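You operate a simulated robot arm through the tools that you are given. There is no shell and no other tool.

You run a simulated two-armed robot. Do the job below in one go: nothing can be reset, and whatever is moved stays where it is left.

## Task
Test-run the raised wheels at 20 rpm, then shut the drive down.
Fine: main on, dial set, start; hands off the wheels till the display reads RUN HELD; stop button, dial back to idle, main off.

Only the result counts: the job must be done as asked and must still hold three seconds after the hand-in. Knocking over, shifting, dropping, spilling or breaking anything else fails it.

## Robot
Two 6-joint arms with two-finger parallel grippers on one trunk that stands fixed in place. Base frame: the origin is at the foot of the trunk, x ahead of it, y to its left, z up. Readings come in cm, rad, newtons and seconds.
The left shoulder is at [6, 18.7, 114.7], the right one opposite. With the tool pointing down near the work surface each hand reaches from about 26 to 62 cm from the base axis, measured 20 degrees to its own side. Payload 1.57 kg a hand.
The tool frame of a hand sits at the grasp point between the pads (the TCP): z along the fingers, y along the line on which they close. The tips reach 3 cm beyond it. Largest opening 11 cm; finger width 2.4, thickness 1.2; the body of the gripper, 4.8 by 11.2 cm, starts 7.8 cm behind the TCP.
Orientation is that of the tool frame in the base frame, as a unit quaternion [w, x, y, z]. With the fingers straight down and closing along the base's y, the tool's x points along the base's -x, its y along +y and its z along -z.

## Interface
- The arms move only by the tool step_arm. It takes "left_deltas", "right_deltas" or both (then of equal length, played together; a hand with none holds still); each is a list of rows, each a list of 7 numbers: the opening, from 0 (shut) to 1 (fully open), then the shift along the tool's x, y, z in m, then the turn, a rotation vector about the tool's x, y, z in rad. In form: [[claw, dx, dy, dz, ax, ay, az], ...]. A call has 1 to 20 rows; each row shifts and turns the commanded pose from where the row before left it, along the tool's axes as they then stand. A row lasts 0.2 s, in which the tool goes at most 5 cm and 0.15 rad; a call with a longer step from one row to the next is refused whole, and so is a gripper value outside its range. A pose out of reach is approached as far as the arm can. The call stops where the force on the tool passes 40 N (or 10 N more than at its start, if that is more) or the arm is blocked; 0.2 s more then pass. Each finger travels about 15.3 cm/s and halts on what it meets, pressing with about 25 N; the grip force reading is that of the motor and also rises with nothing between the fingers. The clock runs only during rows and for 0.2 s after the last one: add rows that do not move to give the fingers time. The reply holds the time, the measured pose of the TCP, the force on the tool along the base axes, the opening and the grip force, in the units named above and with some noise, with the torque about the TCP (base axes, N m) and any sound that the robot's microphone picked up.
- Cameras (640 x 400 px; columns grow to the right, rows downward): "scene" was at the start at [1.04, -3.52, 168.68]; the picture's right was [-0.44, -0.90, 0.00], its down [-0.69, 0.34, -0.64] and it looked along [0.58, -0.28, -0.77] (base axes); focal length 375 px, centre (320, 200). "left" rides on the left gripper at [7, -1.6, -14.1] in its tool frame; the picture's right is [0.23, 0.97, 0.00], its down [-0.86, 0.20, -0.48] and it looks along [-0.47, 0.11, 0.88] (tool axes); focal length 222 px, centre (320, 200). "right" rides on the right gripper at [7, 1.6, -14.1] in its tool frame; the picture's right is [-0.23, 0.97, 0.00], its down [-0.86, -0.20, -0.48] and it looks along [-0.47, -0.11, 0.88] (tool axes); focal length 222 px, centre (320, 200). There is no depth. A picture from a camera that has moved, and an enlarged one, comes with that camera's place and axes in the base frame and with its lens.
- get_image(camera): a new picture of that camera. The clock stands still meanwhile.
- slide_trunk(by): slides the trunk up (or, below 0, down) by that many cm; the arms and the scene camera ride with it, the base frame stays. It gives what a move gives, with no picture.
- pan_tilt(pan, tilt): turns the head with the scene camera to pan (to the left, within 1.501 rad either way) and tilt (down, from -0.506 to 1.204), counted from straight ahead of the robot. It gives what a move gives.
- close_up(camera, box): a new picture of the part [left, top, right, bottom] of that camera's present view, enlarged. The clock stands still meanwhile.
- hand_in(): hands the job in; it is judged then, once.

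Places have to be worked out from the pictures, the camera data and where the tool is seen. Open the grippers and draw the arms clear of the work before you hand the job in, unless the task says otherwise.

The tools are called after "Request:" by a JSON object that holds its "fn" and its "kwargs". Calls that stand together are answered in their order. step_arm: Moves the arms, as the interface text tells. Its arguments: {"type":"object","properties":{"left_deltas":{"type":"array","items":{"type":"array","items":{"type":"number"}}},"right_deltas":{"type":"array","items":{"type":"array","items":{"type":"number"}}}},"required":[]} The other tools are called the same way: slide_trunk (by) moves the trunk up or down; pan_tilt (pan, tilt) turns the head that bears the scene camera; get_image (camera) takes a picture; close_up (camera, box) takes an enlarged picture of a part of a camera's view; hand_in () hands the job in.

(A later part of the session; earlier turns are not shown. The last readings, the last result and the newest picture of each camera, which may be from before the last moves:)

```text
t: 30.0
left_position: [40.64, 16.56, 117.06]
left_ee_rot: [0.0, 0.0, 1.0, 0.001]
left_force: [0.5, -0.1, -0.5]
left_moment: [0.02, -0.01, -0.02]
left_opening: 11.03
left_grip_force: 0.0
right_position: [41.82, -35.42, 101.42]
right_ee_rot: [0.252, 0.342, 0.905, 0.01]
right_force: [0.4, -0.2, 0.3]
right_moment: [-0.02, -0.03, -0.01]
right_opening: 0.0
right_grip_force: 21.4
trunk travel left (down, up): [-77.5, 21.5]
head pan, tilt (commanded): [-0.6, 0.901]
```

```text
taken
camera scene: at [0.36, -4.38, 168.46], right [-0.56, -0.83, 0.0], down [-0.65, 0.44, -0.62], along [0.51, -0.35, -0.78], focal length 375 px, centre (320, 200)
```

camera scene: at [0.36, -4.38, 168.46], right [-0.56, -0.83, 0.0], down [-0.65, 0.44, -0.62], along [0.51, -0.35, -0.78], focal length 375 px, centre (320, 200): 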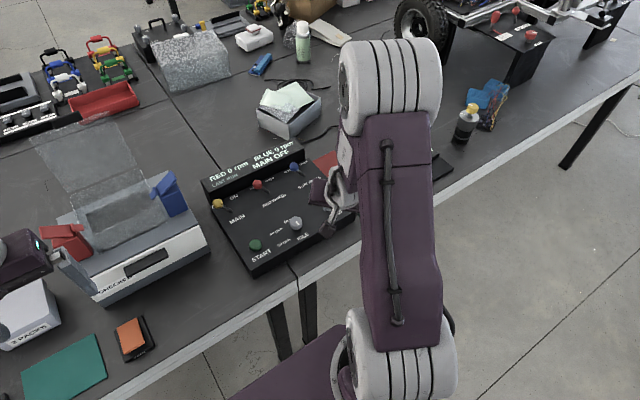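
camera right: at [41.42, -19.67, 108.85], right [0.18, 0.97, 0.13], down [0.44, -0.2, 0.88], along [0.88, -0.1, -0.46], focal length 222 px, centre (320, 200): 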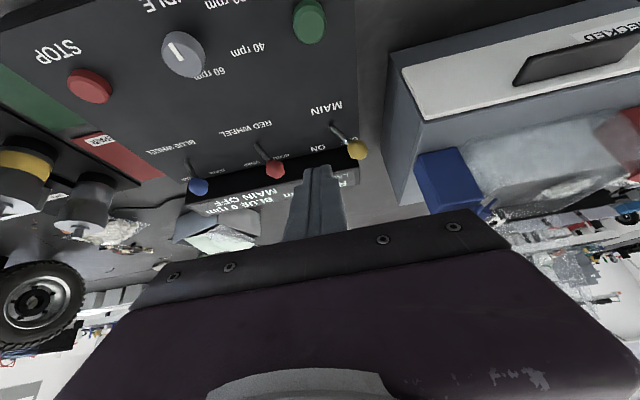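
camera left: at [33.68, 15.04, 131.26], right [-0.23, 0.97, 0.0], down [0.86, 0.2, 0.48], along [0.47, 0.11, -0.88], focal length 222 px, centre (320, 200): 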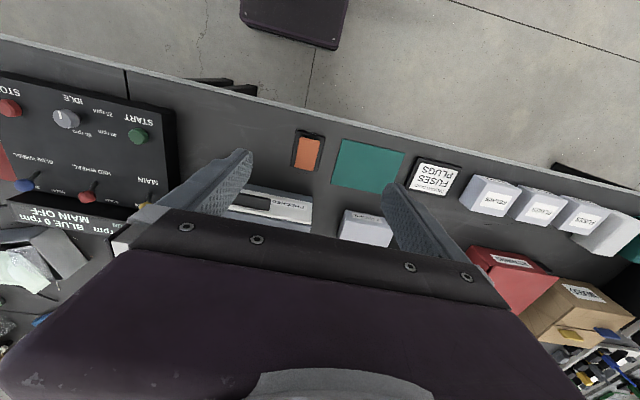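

Rows 3–4 were limited again. I zoom in on the right wrist to judge how its roll stands compared to the left one.

Request:
{"fn": "close_up", "kwargs": {"camera": "scene", "box": [290, 110, 410, 260]}}

Request:
{"fn": "pan_tilt", "kwargs": {"pan": 0.3, "tilt": 0.8}}

Request:
{"fn": "close_up", "kwargs": {"camera": "scene", "box": [200, 50, 420, 250]}}

```text
2.67 times, centred on (350, 185) of scene
camera zoom: at [0.36, -4.38, 168.46], right [-0.56, -0.83, 0.0], down [-0.65, 0.44, -0.62], along [0.51, -0.35, -0.78], focal length 1000 px, centre (240, 240)
```

zoom: 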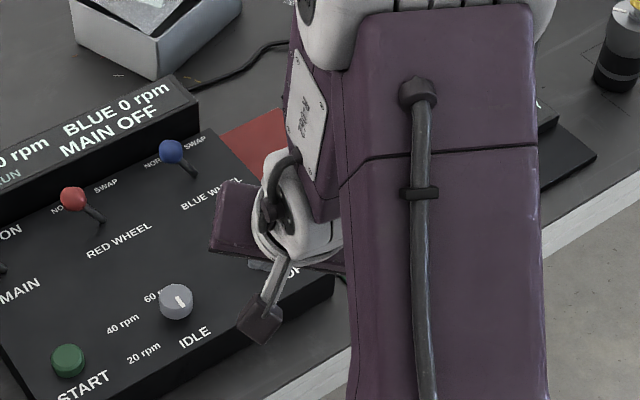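

```text
t: 31.2
left_position: [40.77, 16.63, 117.13]
left_ee_rot: [0.001, 0.0, 1.0, 0.0]
left_force: [-0.6, 0.0, 0.0]
left_moment: [0.0, 0.01, -0.02]
left_opening: 11.0
left_grip_force: 0.0
right_position: [41.89, -35.35, 101.39]
right_ee_rot: [0.252, 0.342, 0.905, 0.011]
right_force: [-0.2, -0.1, 0.3]
right_moment: [-0.02, -0.02, -0.01]
right_opening: 0.0
right_grip_force: 21.2
trunk travel left (down, up): [-77.5, 21.5]
head pan, tilt (commanded): [0.3, 0.799]
```

```text
2.00 times, centred on (310, 150) of scene
camera zoom: at [1.83, 2.25, 169.25], right [0.29, -0.96, 0.0], down [-0.69, -0.21, -0.7], along [0.67, 0.21, -0.72], focal length 750 px, centre (340, 300)
```

zoom: 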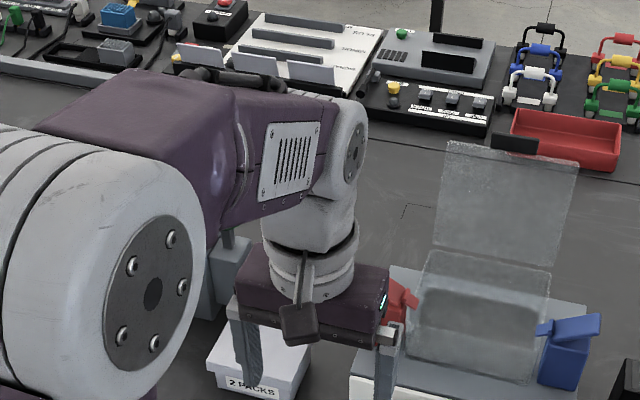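

My model: forearm roll wound up to its limit (~170°) via the left side when the tool passed forward of the forearm. I unwind by reversing that: lean the fingers left first, then extend the wrist up and outward.

Request:
{"fn": "step_arm", "kwargs": {"right_deltas": [[0, 0, 0, 0, -0.0855, 0.0188, 0.0482], [0, 0, 0, 0, -0.0855, 0.0188, 0.0482], [0, 0, 0, 0, -0.0855, 0.0188, 0.0482], [0, 0, 0, 0, -0.0855, 0.0188, 0.0482], [0, 0, 0, 0, 0, 0, 0]]}}

```text
t: 32.4
left_position: [40.66, 16.77, 117.14]
left_ee_rot: [0.0, 0.0, 1.0, 0.001]
left_force: [-0.5, -0.6, 0.5]
left_moment: [0.0, 0.0, -0.03]
left_opening: 11.01
left_grip_force: 0.0
right_position: [41.85, -35.54, 101.54]
right_ee_rot: [0.272, 0.381, 0.862, 0.194]
right_force: [0.4, -0.1, -0.2]
right_moment: [0.03, 0.0, -0.03]
right_opening: 0.0
right_grip_force: 21.4
trunk travel left (down, up): [-77.5, 21.5]
head pan, tilt (commanded): [0.3, 0.799]
```

No flags — the unwinding model holds. Next I move up and outward toward the start position with this lean.

Request:
{"fn": "step_arm", "kwargs": {"right_deltas": [[0, -0.0146, 0.0044, -0.0285, 0, 0, 0], [0, -0.0146, 0.0044, -0.0285, 0, 0, 0], [0, -0.0146, 0.0044, -0.0285, 0, 0, 0], [0, -0.0146, 0.0044, -0.0285, 0, 0, 0], [0, -0.0146, 0.0044, -0.0285, 0, 0, 0], [0, 0, 0, 0, 0, 0, 0]]}}

```text
t: 33.8
left_position: [40.75, 16.59, 117.1]
left_ee_rot: [0.001, 0.0, 1.0, -0.001]
left_force: [0.7, 0.1, -0.3]
left_moment: [0.01, 0.0, 0.01]
left_opening: 11.02
left_grip_force: 0.0
right_position: [38.46, -41.24, 116.39]
right_ee_rot: [0.274, 0.38, 0.862, 0.194]
right_force: [0.9, -0.6, -0.4]
right_moment: [-0.03, -0.02, 0.01]
right_opening: 0.01
right_grip_force: 22.0
trunk travel left (down, up): [-77.5, 21.5]
head pan, tilt (commanded): [0.3, 0.799]
```

That went freely. Now I turn the tool back to yaw 0 with the plain 0.6 rad forward tilt, as it was in the sound configuration.

Request:
{"fn": "step_arm", "kwargs": {"right_deltas": [[0, 0, 0, 0, 0.0252, 0.0019, -0.1455], [0, 0, 0, 0, 0.0252, 0.0019, -0.1455], [0, 0, 0, 0, 0.0252, 0.0019, -0.1455], [0, 0, 0, 0, 0.0252, 0.0019, -0.1455], [0, 0, 0, 0, 0.0252, 0.0019, -0.1455], [0, 0, 0, 0, 0.0252, 0.0019, -0.1455], [0, 0, 0, 0, 0, 0, 0]]}}

```text
t: 35.4
left_position: [40.67, 16.67, 117.09]
left_ee_rot: [0.0, 0.0, 1.0, -0.001]
left_force: [0.3, -0.3, 0.2]
left_moment: [-0.03, 0.02, 0.02]
left_opening: 10.99
left_grip_force: 0.0
right_position: [38.28, -41.37, 116.25]
right_ee_rot: [0.296, -0.003, 0.955, 0.0]
right_force: [0.1, 0.7, -0.4]
right_moment: [0.02, -0.01, 0.02]
right_opening: 0.0
right_grip_force: 21.4
trunk travel left (down, up): [-77.5, 21.5]
head pan, tilt (commanded): [0.3, 0.799]
```

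The configuration is restored. I straighten the tool to vertical and then lower the trunk 18 cm so the forearm lies flatter for the far MAIN lever.

Request:
{"fn": "step_arm", "kwargs": {"right_deltas": [[0, 0, 0, 0, 0, 0.15, 0], [0, 0, 0, 0, 0, 0.15, 0], [0, 0, 0, 0, 0, 0.15, 0], [0, 0, 0, 0, 0, 0.15, 0], [0, 0, 0, 0, 0, 0, 0]]}}

Request:
{"fn": "pan_tilt", "kwargs": {"pan": 0.0, "tilt": 0.9}}

Request:
{"fn": "get_image", "kwargs": {"camera": "scene"}}

```text
t: 36.6
left_position: [40.6, 16.63, 117.16]
left_ee_rot: [-0.001, 0.0, 1.0, 0.0]
left_force: [-0.3, -0.6, 0.0]
left_moment: [0.0, -0.01, 0.03]
left_opening: 11.0
left_grip_force: 0.0
right_position: [38.33, -41.42, 116.23]
right_ee_rot: [0.0, -0.001, 1.0, -0.001]
right_force: [-0.5, 0.1, -0.4]
right_moment: [0.01, -0.03, 0.01]
right_opening: 0.0
right_grip_force: 21.0
trunk travel left (down, up): [-77.5, 21.5]
head pan, tilt (commanded): [0.3, 0.799]
```

```text
t: 37.4
left_position: [40.61, 16.7, 117.04]
left_ee_rot: [0.0, -0.001, 1.0, 0.0]
left_force: [0.3, -0.7, -0.1]
left_moment: [0.05, -0.03, -0.01]
left_opening: 11.0
left_grip_force: 0.1
right_position: [38.48, -41.53, 116.11]
right_ee_rot: [0.001, -0.002, 1.0, -0.001]
right_force: [-0.1, 0.7, 0.1]
right_moment: [0.0, -0.02, 0.04]
right_opening: 0.0
right_grip_force: 21.4
trunk travel left (down, up): [-77.5, 21.5]
head pan, tilt (commanded): [0.0, 0.901]
```

```text
taken
camera scene: at [1.66, -0.11, 168.47], right [0.0, -1.0, 0.0], down [-0.78, 0.0, -0.62], along [0.62, 0.0, -0.78], focal length 375 px, centre (320, 200)
```

scene: 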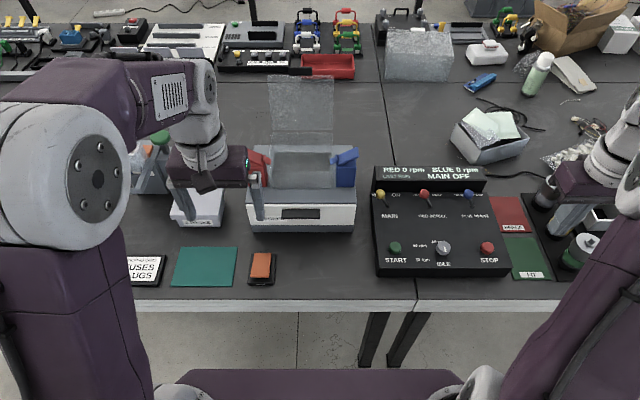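

Nothing tall lies under either hand (both are near or before the table's front edge at x ≈ 40). I lower the trunk by 18 cm.

Request:
{"fn": "slide_trunk", "kwargs": {"by": -18}}

Request:
{"fn": "pan_tilt", "kwargs": {"pan": -0.35, "tilt": 0.7}}

Request:
{"fn": "get_image", "kwargs": {"camera": "scene"}}

```text
t: 39.4
left_position: [40.68, 16.55, 99.19]
left_ee_rot: [0.0, 0.0, 1.0, 0.0]
left_force: [0.4, -0.6, 0.8]
left_moment: [0.02, 0.0, 0.0]
left_opening: 11.0
left_grip_force: 0.2
right_position: [38.46, -41.34, 98.19]
right_ee_rot: [0.001, -0.001, 1.0, 0.0]
right_force: [0.3, -0.8, 0.5]
right_moment: [0.02, 0.02, 0.0]
right_opening: 0.0
right_grip_force: 21.4
trunk travel left (down, up): [-59.5, 39.5]
head pan, tilt (commanded): [0.0, 0.901]
```

```text
t: 40.3
left_position: [40.67, 16.55, 99.11]
left_ee_rot: [-0.001, 0.0, 1.0, -0.001]
left_force: [-0.9, -0.7, -0.2]
left_moment: [0.01, 0.0, -0.02]
left_opening: 10.99
left_grip_force: 0.0
right_position: [38.47, -41.47, 98.25]
right_ee_rot: [0.001, 0.0, 1.0, -0.001]
right_force: [0.3, 0.6, -0.2]
right_moment: [0.0, 0.05, 0.04]
right_opening: 0.0
right_grip_force: 21.2
trunk travel left (down, up): [-59.5, 39.5]
head pan, tilt (commanded): [-0.351, 0.7]
```

```text
taken
camera scene: at [2.1, -3.03, 152.08], right [-0.34, -0.94, 0.0], down [-0.61, 0.22, -0.76], along [0.72, -0.26, -0.64], focal length 375 px, centre (320, 200)
```

scene: 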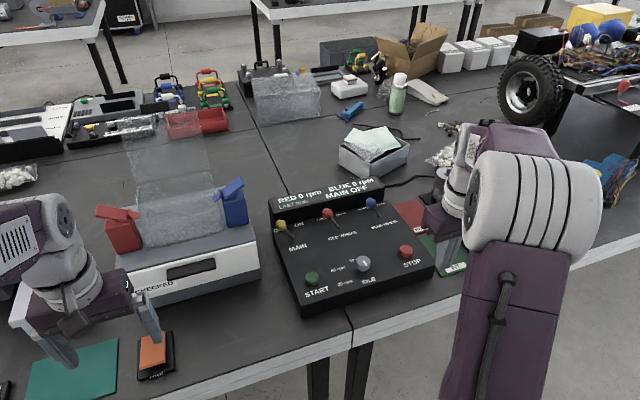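

The trunk is down and the console is well in view. I take a close-up to refine positions from this new height.

Request:
{"fn": "close_up", "kwargs": {"camera": "scene", "box": [220, 160, 440, 320]}}

Request:
{"fn": "get_image", "kwargs": {"camera": "right"}}

```text
2.50 times, centred on (330, 240) of scene
camera zoom: at [2.1, -3.03, 152.08], right [-0.34, -0.94, 0.0], down [-0.61, 0.22, -0.76], along [0.72, -0.26, -0.64], focal length 938 px, centre (295, 100)
```

zoom: 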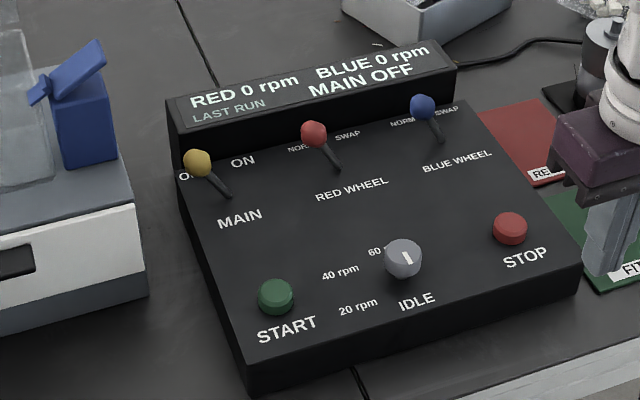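

```text
taken
camera right: at [31.39, -39.65, 112.19], right [0.22, 0.97, 0.0], down [0.85, -0.2, 0.48], along [0.47, -0.11, -0.88], focal length 222 px, centre (320, 200)
```

right: 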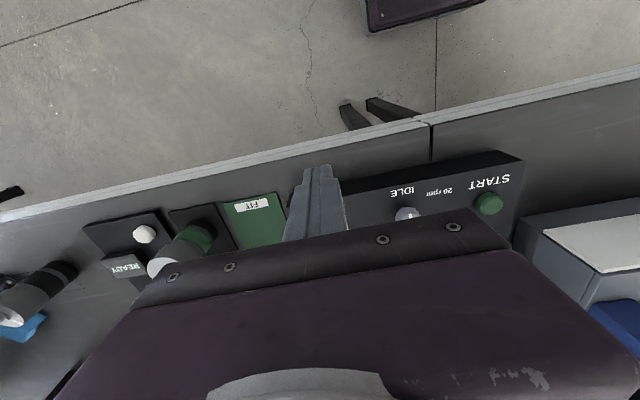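

Positions agree with the earlier estimates (MAIN tip ≈ (66.8, −16.5, 89.2); display front at x ≈ 74.7, so there is room). I move to (47, −27, 101) tool down, then tilt 0.6 rad forward, staying clear of the singularity.

Request:
{"fn": "step_arm", "kwargs": {"right_deltas": [[0, -0.0172, 0.0288, -0.0056, 0, 0, 0], [0, -0.0172, 0.0288, -0.0056, 0, 0, 0], [0, -0.0172, 0.0288, -0.0056, 0, 0, 0], [0, -0.0172, 0.0288, -0.0056, 0, 0, 0], [0, -0.0172, 0.0288, -0.0056, 0, 0, 0], [0, 0, 0, 0, 0, -0.12, 0], [0, 0, 0, 0, 0, -0.12, 0], [0, 0, 0, 0, 0, -0.12, 0], [0, 0, 0, 0, 0, -0.12, 0], [0, 0, 0, 0, 0, -0.12, 0], [0, 0, 0, 0, 0, 0, 0]]}}

```text
t: 42.7
left_position: [40.66, 16.48, 99.15]
left_ee_rot: [0.0, -0.001, 1.0, 0.0]
left_force: [0.3, -0.1, 0.9]
left_moment: [-0.01, 0.0, 0.0]
left_opening: 10.99
left_grip_force: 0.0
right_position: [46.94, -27.03, 101.06]
right_ee_rot: [0.297, -0.001, 0.955, -0.002]
right_force: [-0.3, 0.2, 0.0]
right_moment: [-0.02, -0.01, -0.01]
right_opening: 0.0
right_grip_force: 20.9
trunk travel left (down, up): [-59.5, 39.5]
head pan, tilt (commanded): [-0.351, 0.7]
```

No flags. I move on to (56.6, −12.3, 102.2), above and behind the gap beside the MAIN lever.

Request:
{"fn": "step_arm", "kwargs": {"right_deltas": [[0, -0.01725, 0.0294, 0.0091, 0, 0, 0], [0, -0.01725, 0.0294, 0.0091, 0, 0, 0], [0, -0.01725, 0.0294, 0.0091, 0, 0, 0], [0, -0.01725, 0.0294, 0.0091, 0, 0, 0], [0, -0.01725, 0.0294, 0.0091, 0, 0, 0], [0, 0, 0, 0, 0, 0, 0]]}}

Request:
{"fn": "get_image", "kwargs": {"camera": "scene"}}

Request:
{"fn": "get_image", "kwargs": {"camera": "right"}}

```text
t: 44.1
left_position: [40.65, 16.57, 99.25]
left_ee_rot: [0.0, 0.0, 1.0, 0.0]
left_force: [0.2, -1.1, 0.3]
left_moment: [-0.01, -0.05, -0.01]
left_opening: 11.03
left_grip_force: 0.0
right_position: [56.78, -12.21, 102.23]
right_ee_rot: [0.296, -0.002, 0.955, 0.0]
right_force: [-0.3, -0.5, -0.8]
right_moment: [0.03, -0.02, -0.01]
right_opening: 0.0
right_grip_force: 21.4
trunk travel left (down, up): [-59.5, 39.5]
head pan, tilt (commanded): [-0.351, 0.7]
```

```text
taken
camera scene: at [2.03, -3.1, 152.08], right [-0.34, -0.94, 0.0], down [-0.6, 0.22, -0.77], along [0.72, -0.26, -0.64], focal length 375 px, centre (320, 200)
```

scene: 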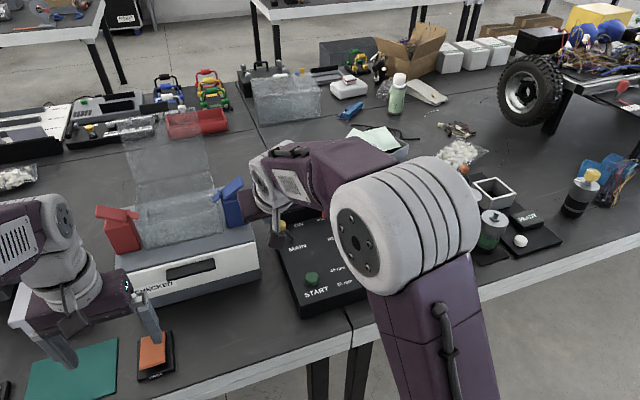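

```text
taken
camera right: at [42.98, -10.5, 109.86], right [0.18, 0.97, 0.13], down [0.43, -0.2, 0.88], along [0.88, -0.11, -0.46], focal length 222 px, centre (320, 200)
```

right: 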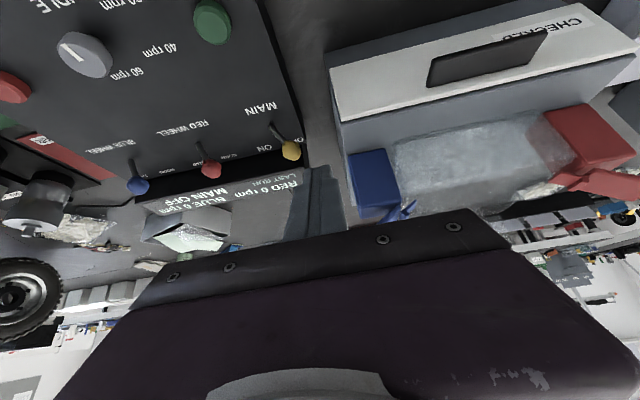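

The fingers are lined up between the MAIN lever's ball and the case latch. I advance 15 cm along the tool axis to bring the tips beside the ball.

Request:
{"fn": "step_arm", "kwargs": {"right_deltas": [[0, 0, 0, 0.03, 0, 0, 0], [0, 0, 0, 0.03, 0, 0, 0], [0, 0, 0, 0.03, 0, 0, 0], [0, 0, 0, 0.03, 0, 0, 0], [0, 0, 0, 0.03, 0, 0, 0], [0, 0, 0, 0, 0, 0, 0]]}}

Request:
{"fn": "get_image", "kwargs": {"camera": "scene"}}

Request:
{"fn": "get_image", "kwargs": {"camera": "right"}}

```text
t: 45.5
left_position: [40.75, 16.55, 99.18]
left_ee_rot: [0.0, -0.001, 1.0, -0.001]
left_force: [-1.1, 0.0, 0.5]
left_moment: [-0.06, 0.01, 0.01]
left_opening: 11.0
left_grip_force: 0.0
right_position: [65.36, -12.42, 89.74]
right_ee_rot: [0.296, 0.0, 0.955, -0.002]
right_force: [-0.6, 0.2, 0.3]
right_moment: [-0.02, -0.03, -0.01]
right_opening: 0.0
right_grip_force: 21.6
trunk travel left (down, up): [-59.5, 39.5]
head pan, tilt (commanded): [-0.351, 0.7]
```

```text
taken
camera scene: at [2.02, -3.03, 152.08], right [-0.34, -0.94, 0.0], down [-0.6, 0.22, -0.77], along [0.72, -0.26, -0.64], focal length 375 px, centre (320, 200)
```

scene: 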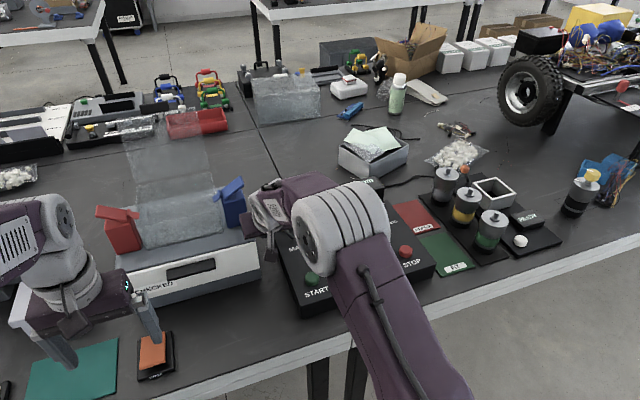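

```text
taken
camera right: at [51.44, -10.65, 97.39], right [0.18, 0.97, 0.13], down [0.43, -0.2, 0.88], along [0.88, -0.11, -0.46], focal length 222 px, centre (320, 200)
```

right: 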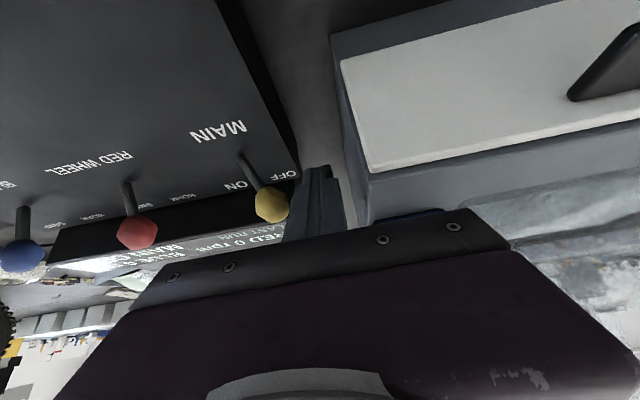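

The tips sit right beside the yellow ball. I push toward ON (−y) in 1 cm rows, watching the force.

Request:
{"fn": "step_arm", "kwargs": {"right_deltas": [[0, 0, -0.01, 0, 0, 0, 0], [0, 0, -0.01, 0, 0, 0, 0], [0, 0, -0.01, 0, 0, 0, 0], [0, 0, -0.01, 0, 0, 0, 0], [0, 0, -0.01, 0, 0, 0, 0]]}}

Request:
{"fn": "get_image", "kwargs": {"camera": "right"}}

```text
t: 46.7
left_position: [40.57, 16.59, 99.14]
left_ee_rot: [0.0, 0.0, 1.0, 0.0]
left_force: [0.7, 0.6, -0.5]
left_moment: [0.01, 0.02, -0.01]
left_opening: 11.02
left_grip_force: 0.0
right_position: [65.15, -17.37, 89.58]
right_ee_rot: [0.296, -0.001, 0.955, -0.001]
right_force: [0.4, -0.4, 0.0]
right_moment: [0.02, -0.02, 0.02]
right_opening: 0.0
right_grip_force: 21.5
trunk travel left (down, up): [-59.5, 39.5]
head pan, tilt (commanded): [-0.351, 0.7]
```

```text
taken
camera right: at [51.24, -15.71, 97.23], right [0.19, 0.97, 0.13], down [0.44, -0.2, 0.88], along [0.88, -0.11, -0.46], focal length 222 px, centre (320, 200)
```

right: 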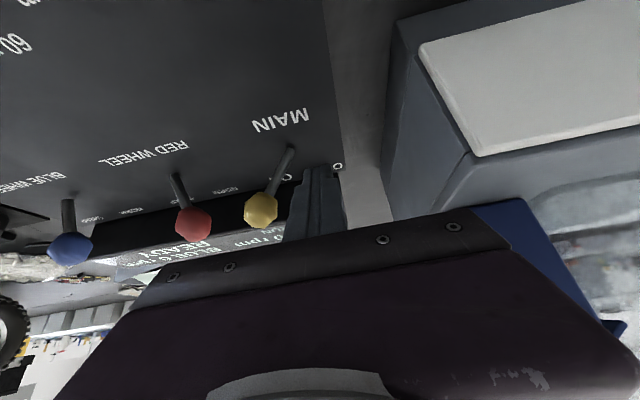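

The yellow lever has snapped over to the ON side, and the display seems to show READY. I zoom in to check.

Request:
{"fn": "close_up", "kwargs": {"camera": "right", "box": [80, 170, 320, 290]}}

Request:
{"fn": "close_up", "kwargs": {"camera": "scene", "box": [230, 150, 440, 310]}}

```text
2.67 times, centred on (200, 230) of right
camera zoom: at [51.24, -15.71, 97.23], right [0.19, 0.97, 0.13], down [0.44, -0.2, 0.88], along [0.88, -0.11, -0.46], focal length 592 px, centre (640, 120)
```

zoom: 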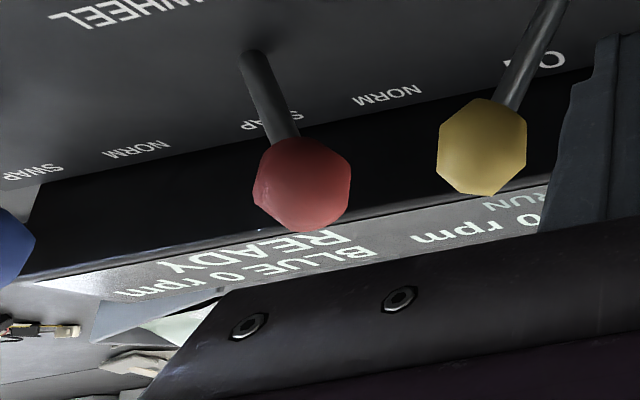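

```text
2.50 times, centred on (335, 230) of scene
camera zoom: at [2.07, -3.02, 152.08], right [-0.34, -0.94, 0.0], down [-0.6, 0.22, -0.77], along [0.72, -0.26, -0.64], focal length 938 px, centre (282, 125)
```

zoom: 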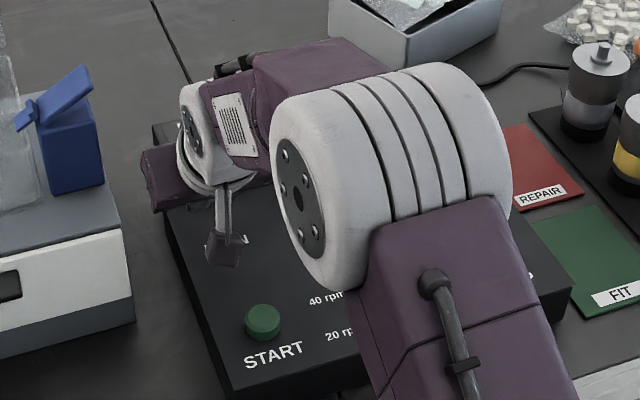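

MAIN is ON and the display reads READY. I retreat along the tool axis, move back over the console's front, straighten the tool and open the fingers about 6 cm for the dial.

Request:
{"fn": "step_arm", "kwargs": {"right_deltas": [[0, 0, 0, -0.03, 0, 0, 0], [0, 0, 0, -0.03, 0, 0, 0], [0, 0, 0, -0.03, 0, 0, 0], [0, 0, 0, -0.03, 0, 0, 0], [0, 0.021, -0.0212, -0.0132, 0, 0, 0], [0, 0.021, -0.0212, -0.0132, 0, 0, 0], [0, 0.021, -0.0212, -0.0132, 0, 0, 0], [0, 0.021, -0.0212, -0.0132, 0, 0, 0], [0, 0.021, -0.0212, -0.0132, 0, 0, 0], [0.3, 0, 0, 0, 0, 0.12, 0], [0.55, 0, 0, 0, 0, 0.12, 0], [0.55, 0, 0, 0, 0, 0.12, 0], [0.55, 0, 0, 0, 0, 0.12, 0], [0.55, 0, 0, 0, 0, 0.12, 0], [0.55, 0, 0, 0, 0, 0, 0]]}}

Request:
{"fn": "get_image", "kwargs": {"camera": "scene"}}

Request:
{"fn": "get_image", "kwargs": {"camera": "right"}}

```text
t: 49.9
left_position: [40.59, 16.67, 99.22]
left_ee_rot: [0.0, -0.001, 1.0, 0.0]
left_force: [-0.5, -0.2, 1.0]
left_moment: [0.04, -0.03, 0.0]
left_opening: 11.02
left_grip_force: 0.1
right_position: [45.95, -28.05, 99.14]
right_ee_rot: [0.0, -0.001, 1.0, -0.001]
right_force: [0.1, -0.4, -0.7]
right_moment: [-0.05, 0.0, -0.03]
right_opening: 6.05
right_grip_force: 0.1
trunk travel left (down, up): [-59.5, 39.5]
head pan, tilt (commanded): [-0.351, 0.7]
```

```text
taken
camera scene: at [2.03, -3.03, 152.08], right [-0.34, -0.94, 0.0], down [-0.6, 0.22, -0.77], along [0.72, -0.26, -0.64], focal length 375 px, centre (320, 200)
```

scene: 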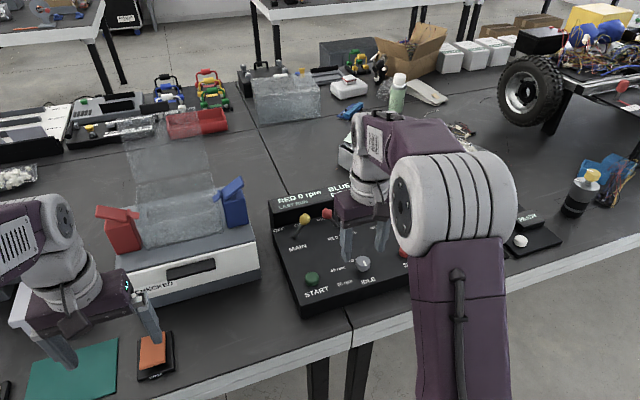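

```text
taken
camera right: at [38.86, -26.18, 113.13], right [0.23, 0.97, 0.0], down [0.86, -0.2, 0.48], along [0.47, -0.11, -0.88], focal length 222 px, centre (320, 200)
```

right: 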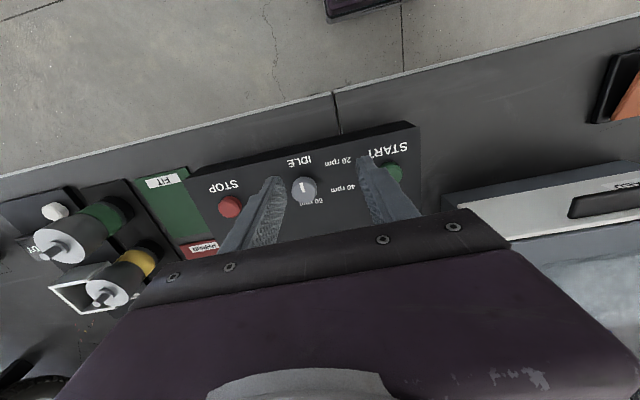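

I zoom in on the dial from the hand camera to fix its centre and pointer.

Request:
{"fn": "close_up", "kwargs": {"camera": "right", "box": [200, 120, 420, 250]}}

Request:
{"fn": "close_up", "kwargs": {"camera": "scene", "box": [260, 170, 420, 310]}}

```text
2.91 times, centred on (310, 185) of right
camera zoom: at [38.86, -26.18, 113.13], right [0.23, 0.97, 0.0], down [0.86, -0.2, 0.48], along [0.47, -0.11, -0.88], focal length 646 px, centre (349, 244)
```

zoom: 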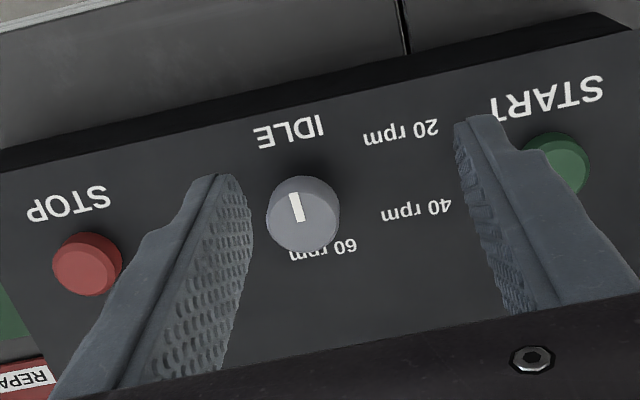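

```text
2.86 times, centred on (340, 240) of scene
camera zoom: at [2.03, -3.03, 152.08], right [-0.34, -0.94, 0.0], down [-0.6, 0.22, -0.77], along [0.72, -0.26, -0.64], focal length 1072 px, centre (263, 86)
```

zoom: 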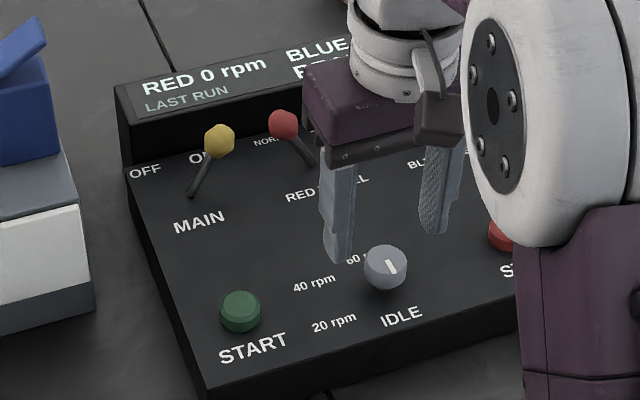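

Combining views, the dial top is ≈ (51.3, −31.3, 85.4), Ø ≈ 3.4 cm. I move over it with the tips about 4.5 cm above, and check alignment.

Request:
{"fn": "step_arm", "kwargs": {"right_deltas": [[0.55, -0.0178, -0.0108, 0.0203, 0, 0, 0], [0.55, -0.0178, -0.0108, 0.0203, 0, 0, 0], [0.55, -0.0178, -0.0108, 0.0203, 0, 0, 0], [0.55, 0, 0, 0, 0, 0, 0]]}}

Request:
{"fn": "get_image", "kwargs": {"camera": "right"}}

Request:
{"fn": "close_up", "kwargs": {"camera": "scene", "box": [260, 170, 440, 310]}}

```text
t: 50.9
left_position: [40.73, 16.71, 99.16]
left_ee_rot: [0.0, 0.0, 1.0, 0.0]
left_force: [-0.5, 0.0, 0.1]
left_moment: [0.01, -0.03, -0.05]
left_opening: 11.0
left_grip_force: 0.1
right_position: [51.23, -31.29, 93.08]
right_ee_rot: [0.001, -0.001, 1.0, -0.001]
right_force: [0.0, 0.9, 0.4]
right_moment: [-0.02, 0.01, 0.01]
right_opening: 6.04
right_grip_force: 0.0
trunk travel left (down, up): [-59.5, 39.5]
head pan, tilt (commanded): [-0.351, 0.7]
```

```text
taken
camera right: at [44.19, -29.49, 107.09], right [0.23, 0.97, 0.0], down [0.85, -0.2, 0.48], along [0.47, -0.11, -0.88], focal length 222 px, centre (320, 200)
```

right: 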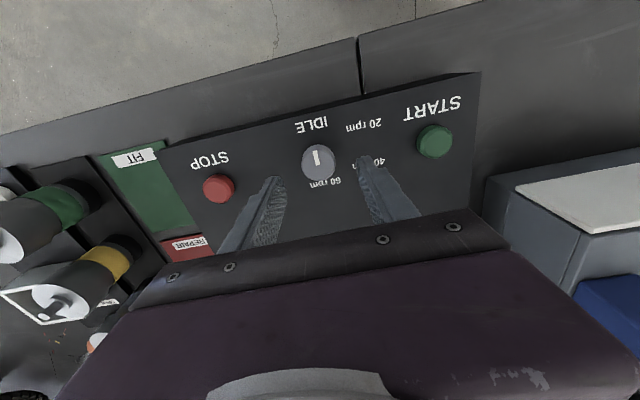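

```text
2.86 times, centred on (350, 240) of scene
camera zoom: at [2.02, -3.0, 152.08], right [-0.34, -0.94, 0.0], down [-0.6, 0.22, -0.77], along [0.72, -0.26, -0.64], focal length 1072 px, centre (234, 86)
```

zoom: 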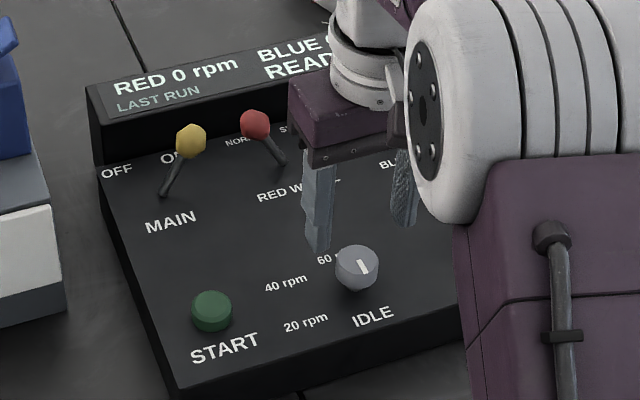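

Dial centre refined to ≈ (51.4, −31.35), panel at z ≈ 82.2, knob top ≈ 85.4. I pre-turn the hand −0.45 rad, then lower the open fingers around the knob to tips at z ≈ 83.3.

Request:
{"fn": "step_arm", "kwargs": {"right_deltas": [[0.55, -0.002, -0.001, 0, 0, 0, -0.15], [0.55, 0, 0, 0, 0, 0, -0.15], [0.55, 0, 0, 0, 0, 0, -0.15], [0.55, 0, 0, 0.0226, 0, 0, 0], [0.55, 0, 0, 0.0226, 0, 0, 0], [0.55, 0, 0, 0.0226, 0, 0, 0], [0.55, 0, 0, 0, 0, 0, 0]]}}

Request:
{"fn": "get_image", "kwargs": {"camera": "right"}}

Request:
{"fn": "close_up", "kwargs": {"camera": "scene", "box": [260, 170, 440, 310]}}

```text
t: 52.5
left_position: [40.49, 16.69, 99.27]
left_ee_rot: [0.0, 0.0, 1.0, 0.0]
left_force: [0.4, 0.1, -0.5]
left_moment: [0.02, -0.03, 0.0]
left_opening: 10.97
left_grip_force: 0.0
right_position: [51.52, -31.19, 86.56]
right_ee_rot: [0.003, -0.224, 0.975, -0.003]
right_force: [0.9, -0.2, 20.4]
right_moment: [0.5, 0.51, 0.0]
right_opening: 5.96
right_grip_force: 0.1
trunk travel left (down, up): [-59.5, 39.5]
head pan, tilt (commanded): [-0.351, 0.7]
```

```text
taken
camera right: at [44.45, -32.54, 100.52], right [-0.22, 0.98, -0.01], down [0.85, 0.2, 0.48], along [0.47, 0.1, -0.88], focal length 222 px, centre (320, 200)
```

right: 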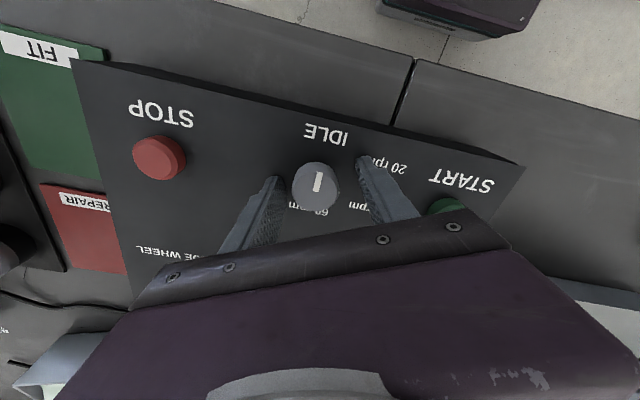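

```text
2.86 times, centred on (350, 240) of scene
camera zoom: at [1.86, -2.89, 152.12], right [-0.34, -0.94, 0.0], down [-0.6, 0.22, -0.77], along [0.72, -0.26, -0.64], focal length 1072 px, centre (234, 86)
```

zoom: 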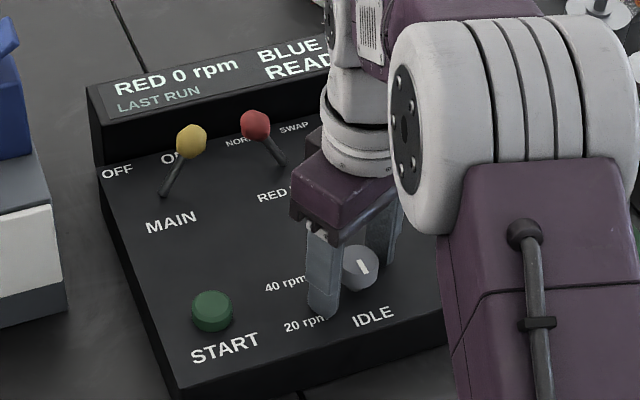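

The tips touched the panel lightly (20 N, so panel z ≈ 83.5). I raise 0.7 cm, then close on the knob.

Request:
{"fn": "step_arm", "kwargs": {"right_deltas": [[0.55, 0, 0, -0.009, 0, 0, 0], [0.55, 0, 0, 0, 0, 0, 0]]}}

Request:
{"fn": "step_arm", "kwargs": {"right_deltas": [[0.4, 0, 0, 0, 0, 0, 0], [0.3, 0, 0, 0, 0, 0, 0], [0.25, 0, 0, 0, 0, 0, 0], [0.2, 0, 0, 0, 0, 0, 0], [0.2, 0, 0, 0, 0, 0, 0]]}}

Request:
{"fn": "get_image", "kwargs": {"camera": "right"}}

```text
t: 53.1
left_position: [40.68, 16.66, 99.16]
left_ee_rot: [0.001, 0.0, 1.0, 0.0]
left_force: [0.0, 0.2, -0.2]
left_moment: [0.01, 0.0, -0.01]
left_opening: 11.01
left_grip_force: 0.1
right_position: [51.45, -31.16, 87.03]
right_ee_rot: [0.0, -0.224, 0.975, -0.001]
right_force: [-0.3, -0.4, 0.7]
right_moment: [0.01, 0.02, -0.04]
right_opening: 6.05
right_grip_force: 0.0
trunk travel left (down, up): [-59.5, 39.5]
head pan, tilt (commanded): [-0.351, 0.7]
```

```text
t: 54.3
left_position: [40.66, 16.47, 99.21]
left_ee_rot: [0.0, 0.0, 1.0, 0.001]
left_force: [0.4, -0.1, -0.1]
left_moment: [-0.01, 0.03, 0.02]
left_opening: 11.01
left_grip_force: 0.0
right_position: [51.82, -31.41, 87.03]
right_ee_rot: [0.002, -0.225, 0.974, -0.001]
right_force: [4.7, -8.1, 2.2]
right_moment: [-0.2, 0.08, 0.0]
right_opening: 3.36
right_grip_force: 41.4
trunk travel left (down, up): [-59.5, 39.5]
head pan, tilt (commanded): [-0.351, 0.7]
```

```text
taken
camera right: at [44.66, -32.81, 101.08], right [-0.22, 0.98, 0.0], down [0.86, 0.19, 0.48], along [0.47, 0.1, -0.88], focal length 222 px, centre (320, 200)
```

right: 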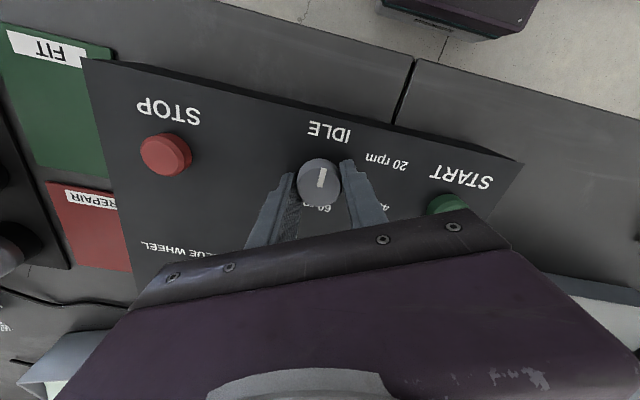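

I hold the knob (3.36 cm). I first relieve the side load by shifting the command 0.44 cm along −tool y, then turn +0.5 rad clockwise (toward 20 rpm).

Request:
{"fn": "step_arm", "kwargs": {"right_deltas": [[0.2, 0.001, -0.0022, 0, 0, 0, 0], [0.2, 0.001, -0.0022, 0, 0, 0, 0], [0.2, 0, 0, 0, 0, 0, 0]]}}

Request:
{"fn": "step_arm", "kwargs": {"right_deltas": [[0.2, 0, 0, 0, 0, 0, 0.1], [0.2, 0, 0, 0, 0, 0, 0.1], [0.2, 0, 0, 0, 0, 0, 0.1], [0.2, 0, 0, 0, 0, 0, 0.1], [0.2, 0, 0, 0, 0, 0, 0.1], [0.2, 0, 0, 0, 0, 0, 0]]}}

Request:
{"fn": "get_image", "kwargs": {"camera": "right"}}

```text
t: 55.1
left_position: [40.85, 16.83, 99.06]
left_ee_rot: [0.0, 0.0, 1.0, -0.001]
left_force: [-0.7, 0.1, -0.3]
left_moment: [-0.02, 0.02, -0.01]
left_opening: 10.97
left_grip_force: 0.2
right_position: [51.7, -31.34, 86.97]
right_ee_rot: [0.0, -0.224, 0.975, -0.001]
right_force: [5.5, 12.7, -0.6]
right_moment: [0.95, -1.02, -0.06]
right_opening: 3.36
right_grip_force: 41.4
trunk travel left (down, up): [-59.5, 39.5]
head pan, tilt (commanded): [-0.351, 0.7]
```

```text
t: 56.5
left_position: [40.96, 16.83, 98.93]
left_ee_rot: [-0.001, 0.0, 1.0, -0.001]
left_force: [0.1, -0.2, 0.2]
left_moment: [-0.02, -0.01, 0.03]
left_opening: 10.96
left_grip_force: 0.0
right_position: [51.65, -31.45, 87.12]
right_ee_rot: [-0.001, 0.024, 1.0, -0.002]
right_force: [6.9, 20.8, -13.9]
right_moment: [0.15, -1.11, -0.06]
right_opening: 3.35
right_grip_force: 41.4
trunk travel left (down, up): [-59.5, 39.5]
head pan, tilt (commanded): [-0.351, 0.7]
```

```text
taken
camera right: at [44.85, -29.38, 101.1], right [0.28, 0.96, 0.0], down [0.85, -0.24, 0.48], along [0.46, -0.13, -0.88], focal length 222 px, centre (320, 200)
```

right: 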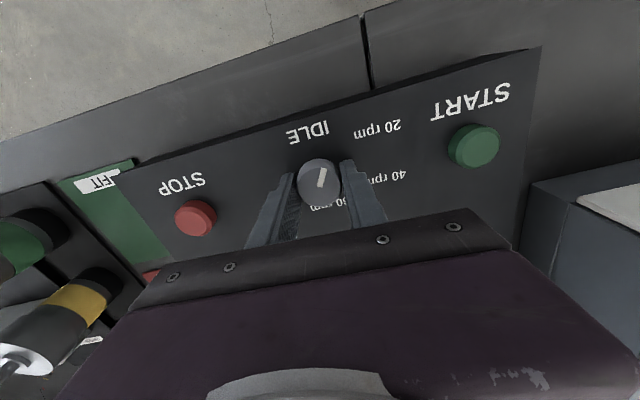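

The knob turns with the hand. Side force has built up (≈ 21 N in +y), so I ease the commanded position before continuing.

Request:
{"fn": "step_arm", "kwargs": {"right_deltas": [[0.2, -0.0005, 0.002, 0.0005, 0, 0, 0], [0.2, -0.0005, 0.0015, 0.0005, 0, 0, 0], [0.2, 0, 0, 0, 0, 0, 0]]}}

```text
t: 57.3
left_position: [40.81, 16.53, 99.12]
left_ee_rot: [-0.001, 0.0, 1.0, 0.001]
left_force: [-0.2, -0.3, 0.0]
left_moment: [-0.02, -0.03, 0.0]
left_opening: 10.98
left_grip_force: 0.1
right_position: [51.86, -31.5, 87.02]
right_ee_rot: [-0.001, 0.025, 1.0, -0.001]
right_force: [5.9, 3.5, -4.3]
right_moment: [-0.03, 1.04, 0.01]
right_opening: 3.35
right_grip_force: 41.6
trunk travel left (down, up): [-59.5, 39.5]
head pan, tilt (commanded): [-0.351, 0.7]
```

Forces are small again. I continue the turn by another 0.53 rad.

Request:
{"fn": "step_arm", "kwargs": {"right_deltas": [[0.2, 0, 0, 0, 0, 0, 0.11], [0.2, 0, 0, 0, 0, 0, 0.11], [0.2, 0, 0, 0, 0, 0, 0.11], [0.2, 0, 0, 0, 0, 0, 0.11], [0.2, 0, 0, 0, 0, 0, 0.11], [0.2, 0, 0, 0, 0, 0, 0]]}}

Request:
{"fn": "get_image", "kwargs": {"camera": "right"}}

Request:
{"fn": "close_up", "kwargs": {"camera": "scene", "box": [260, 170, 440, 310]}}

```text
t: 58.7
left_position: [40.68, 16.53, 99.16]
left_ee_rot: [0.0, 0.001, 1.0, 0.002]
left_force: [-0.1, -0.1, 0.2]
left_moment: [-0.01, -0.01, -0.02]
left_opening: 11.02
left_grip_force: 0.1
right_position: [51.74, -31.62, 87.1]
right_ee_rot: [0.003, 0.296, 0.955, -0.001]
right_force: [9.7, -14.8, 13.6]
right_moment: [-0.73, -0.17, 0.0]
right_opening: 3.35
right_grip_force: 42.0
trunk travel left (down, up): [-59.5, 39.5]
head pan, tilt (commanded): [-0.351, 0.7]
```

```text
taken
camera right: at [46.73, -26.18, 101.05], right [0.74, 0.68, 0.0], down [0.59, -0.65, 0.48], along [0.33, -0.36, -0.88], focal length 222 px, centre (320, 200)
```

right: 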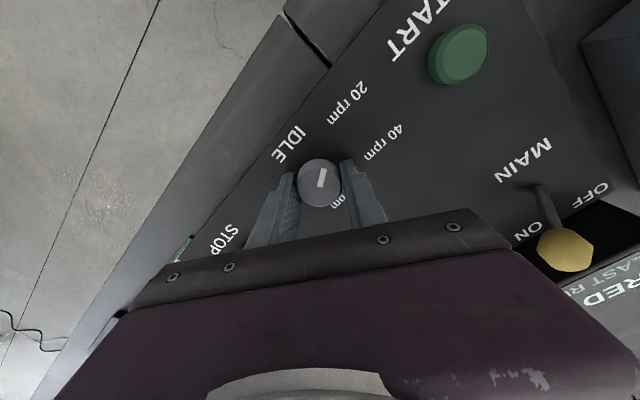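

```text
2.86 times, centred on (350, 240) of scene
camera zoom: at [2.12, -3.24, 152.08], right [-0.34, -0.94, 0.0], down [-0.6, 0.22, -0.76], along [0.72, -0.26, -0.64], focal length 1072 px, centre (234, 86)
```

zoom: 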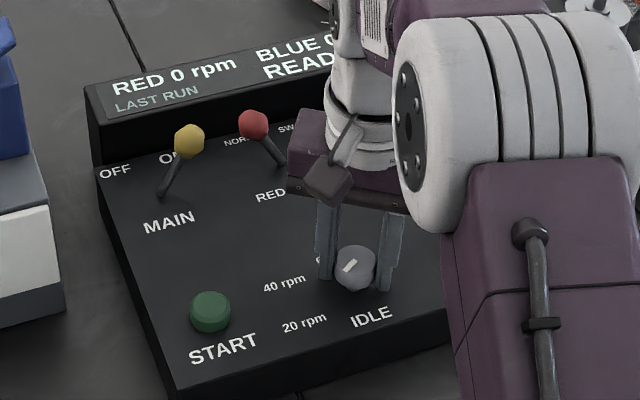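

The pointer now aims at the 20 rpm label by my reading (≈ 60–65° from IDLE). I open the fingers, rise, and inspect the dial closely.

Request:
{"fn": "step_arm", "kwargs": {"right_deltas": [[0.35, 0, 0, 0, 0, 0, 0], [0.5, 0, 0, 0, 0, 0, 0], [0.6, 0, 0, 0, 0, 0, 0], [0.6, 0, 0, -0.03, 0, 0, 0], [0.6, 0, 0, -0.03, 0, 0, 0], [0.6, 0, 0, 0, 0, 0, 0]]}}

Request:
{"fn": "close_up", "kwargs": {"camera": "right", "box": [240, 50, 420, 230]}}

Request:
{"fn": "close_up", "kwargs": {"camera": "scene", "box": [310, 220, 410, 300]}}

```text
t: 60.1
left_position: [40.63, 16.62, 99.1]
left_ee_rot: [0.0, 0.001, 1.0, 0.0]
left_force: [-1.7, 0.5, -0.4]
left_moment: [0.02, 0.02, 0.0]
left_opening: 11.0
left_grip_force: 0.0
right_position: [51.39, -31.37, 93.0]
right_ee_rot: [0.0, 0.294, 0.956, -0.001]
right_force: [0.8, 0.0, -0.4]
right_moment: [0.01, -0.05, -0.02]
right_opening: 6.57
right_grip_force: 0.1
trunk travel left (down, up): [-59.5, 39.5]
head pan, tilt (commanded): [-0.351, 0.7]
```

```text
2.22 times, centred on (330, 140) of right
camera zoom: at [46.55, -25.9, 107.08], right [0.74, 0.68, 0.0], down [0.59, -0.65, 0.48], along [0.33, -0.35, -0.88], focal length 494 px, centre (298, 333)
```

zoom: 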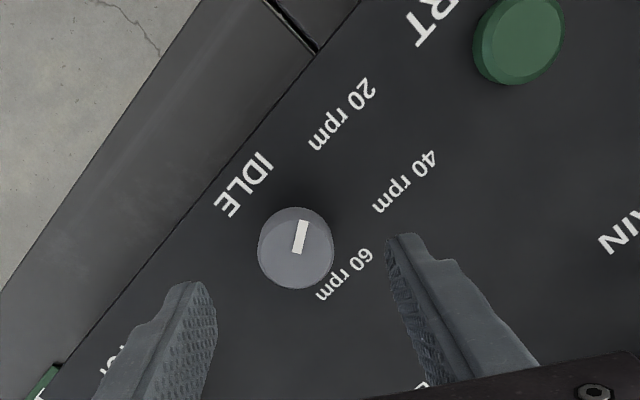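

```text
5.00 times, centred on (360, 260) of scene
camera zoom: at [2.15, -3.07, 152.08], right [-0.34, -0.94, 0.0], down [-0.61, 0.22, -0.76], along [0.72, -0.26, -0.64], focal length 1875 px, centre (120, -100)
```

zoom: 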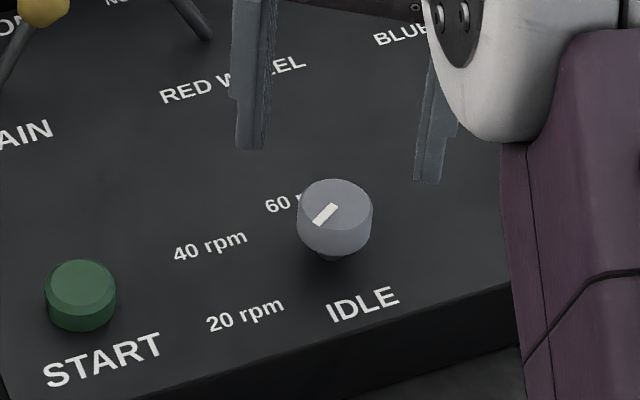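

The pointer measures about 53–64° from IDLE in two views and the hand turned it 60.3°, consistent with the 20 rpm mark. I now shut the fingers, undo the yaw and move above START at (52.5, −19.2).

Request:
{"fn": "step_arm", "kwargs": {"right_deltas": [[0.3, 0, 0, -0.01, 0, 0, -0.15], [0, 0, 0, 0, 0, 0, -0.15], [0, 0, 0, 0, 0, 0, -0.15], [0, 0, 0, 0, 0, 0, -0.147], [0, -0.0028, 0.0305, 0, 0, 0, 0], [0, -0.0028, 0.0305, 0, 0, 0, 0], [0, -0.0028, 0.0305, 0, 0, 0, 0], [0, -0.0028, 0.0305, 0, 0, 0, 0], [0, 0, 0, 0, 0, 0, 0]]}}

Request:
{"fn": "get_image", "kwargs": {"camera": "right"}}

Request:
{"fn": "close_up", "kwargs": {"camera": "scene", "box": [260, 170, 440, 310]}}

```text
t: 62.1
left_position: [40.67, 16.53, 99.25]
left_ee_rot: [-0.001, 0.0, 1.0, 0.0]
left_force: [0.3, 0.0, -0.4]
left_moment: [0.0, -0.01, 0.0]
left_opening: 10.98
left_grip_force: 0.0
right_position: [52.87, -19.02, 93.75]
right_ee_rot: [0.001, 0.0, 1.0, -0.001]
right_force: [0.7, -0.6, -0.2]
right_moment: [0.04, 0.01, 0.01]
right_opening: 0.0
right_grip_force: 21.7
trunk travel left (down, up): [-59.5, 39.5]
head pan, tilt (commanded): [-0.351, 0.7]
```

```text
taken
camera right: at [45.79, -17.28, 107.81], right [0.23, 0.97, 0.0], down [0.85, -0.2, 0.48], along [0.47, -0.11, -0.88], focal length 222 px, centre (320, 200)
```

right: 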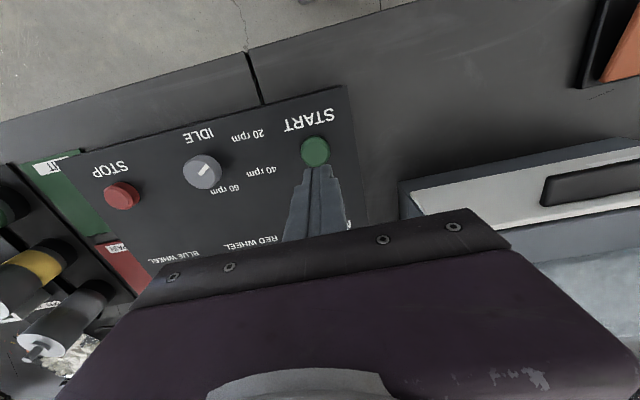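

```text
2.86 times, centred on (350, 240) of scene
camera zoom: at [2.09, -3.13, 152.08], right [-0.34, -0.94, 0.0], down [-0.6, 0.22, -0.76], along [0.72, -0.26, -0.64], focal length 1072 px, centre (234, 86)
```

zoom: 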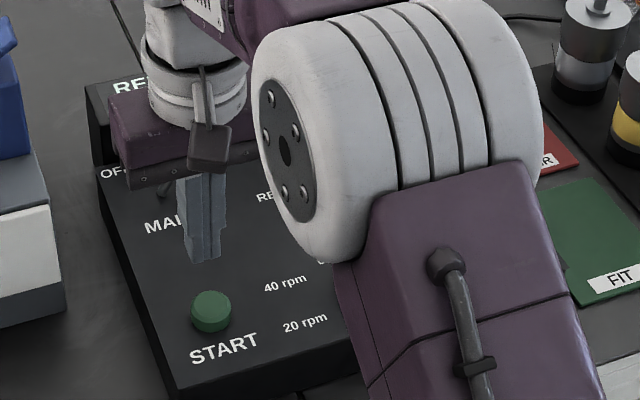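

START's top centre is ≈ (52.2, −19.2, 85). I align and descend to just above it, then press in small steps.

Request:
{"fn": "step_arm", "kwargs": {"right_deltas": [[0, 0.0055, -0.0015, 0.02, 0, 0, 0], [0, 0, 0, 0.02, 0, 0, 0], [0, 0, 0, 0.005, 0, 0, 0], [0, 0, 0, 0.004, 0, 0, 0], [0, 0, 0, 0.003, 0, 0, 0]]}}

Request:
{"fn": "close_up", "kwargs": {"camera": "scene", "box": [260, 170, 440, 310]}}

```text
t: 63.3
left_position: [40.74, 16.63, 99.13]
left_ee_rot: [-0.001, 0.0, 1.0, 0.0]
left_force: [0.9, 0.3, 0.3]
left_moment: [0.0, -0.04, 0.0]
left_opening: 10.99
left_grip_force: 0.0
right_position: [52.23, -19.3, 88.76]
right_ee_rot: [0.001, 0.001, 1.0, 0.0]
right_force: [0.7, -0.5, -0.1]
right_moment: [0.0, 0.03, 0.0]
right_opening: 0.02
right_grip_force: 21.7
trunk travel left (down, up): [-59.5, 39.5]
head pan, tilt (commanded): [-0.351, 0.7]
```

```text
2.86 times, centred on (350, 240) of scene
camera zoom: at [2.11, -3.04, 152.08], right [-0.34, -0.94, 0.0], down [-0.6, 0.22, -0.76], along [0.72, -0.26, -0.64], focal length 1072 px, centre (234, 86)
```

zoom: 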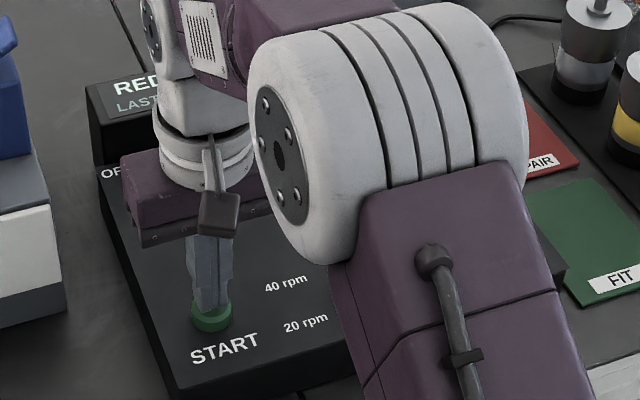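

Well aligned over the green button. I press down in 3 mm steps.

Request:
{"fn": "step_arm", "kwargs": {"right_deltas": [[0, 0, 0, 0.003, 0, 0, 0], [0, 0, 0, 0.003, 0, 0, 0], [0, 0, 0, 0.003, 0, 0, 0], [0, 0, 0, 0, 0, 0, 0]]}}

```text
t: 64.3
left_position: [40.66, 16.54, 99.06]
left_ee_rot: [0.001, 0.0, 1.0, 0.001]
left_force: [0.9, -0.7, 0.7]
left_moment: [-0.01, -0.01, 0.01]
left_opening: 11.02
left_grip_force: 0.1
right_position: [52.36, -19.43, 87.9]
right_ee_rot: [0.001, 0.001, 1.0, -0.001]
right_force: [0.8, -1.6, 1.5]
right_moment: [-0.02, 0.03, -0.03]
right_opening: 0.01
right_grip_force: 21.4
trunk travel left (down, up): [-59.5, 39.5]
head pan, tilt (commanded): [-0.351, 0.7]
```

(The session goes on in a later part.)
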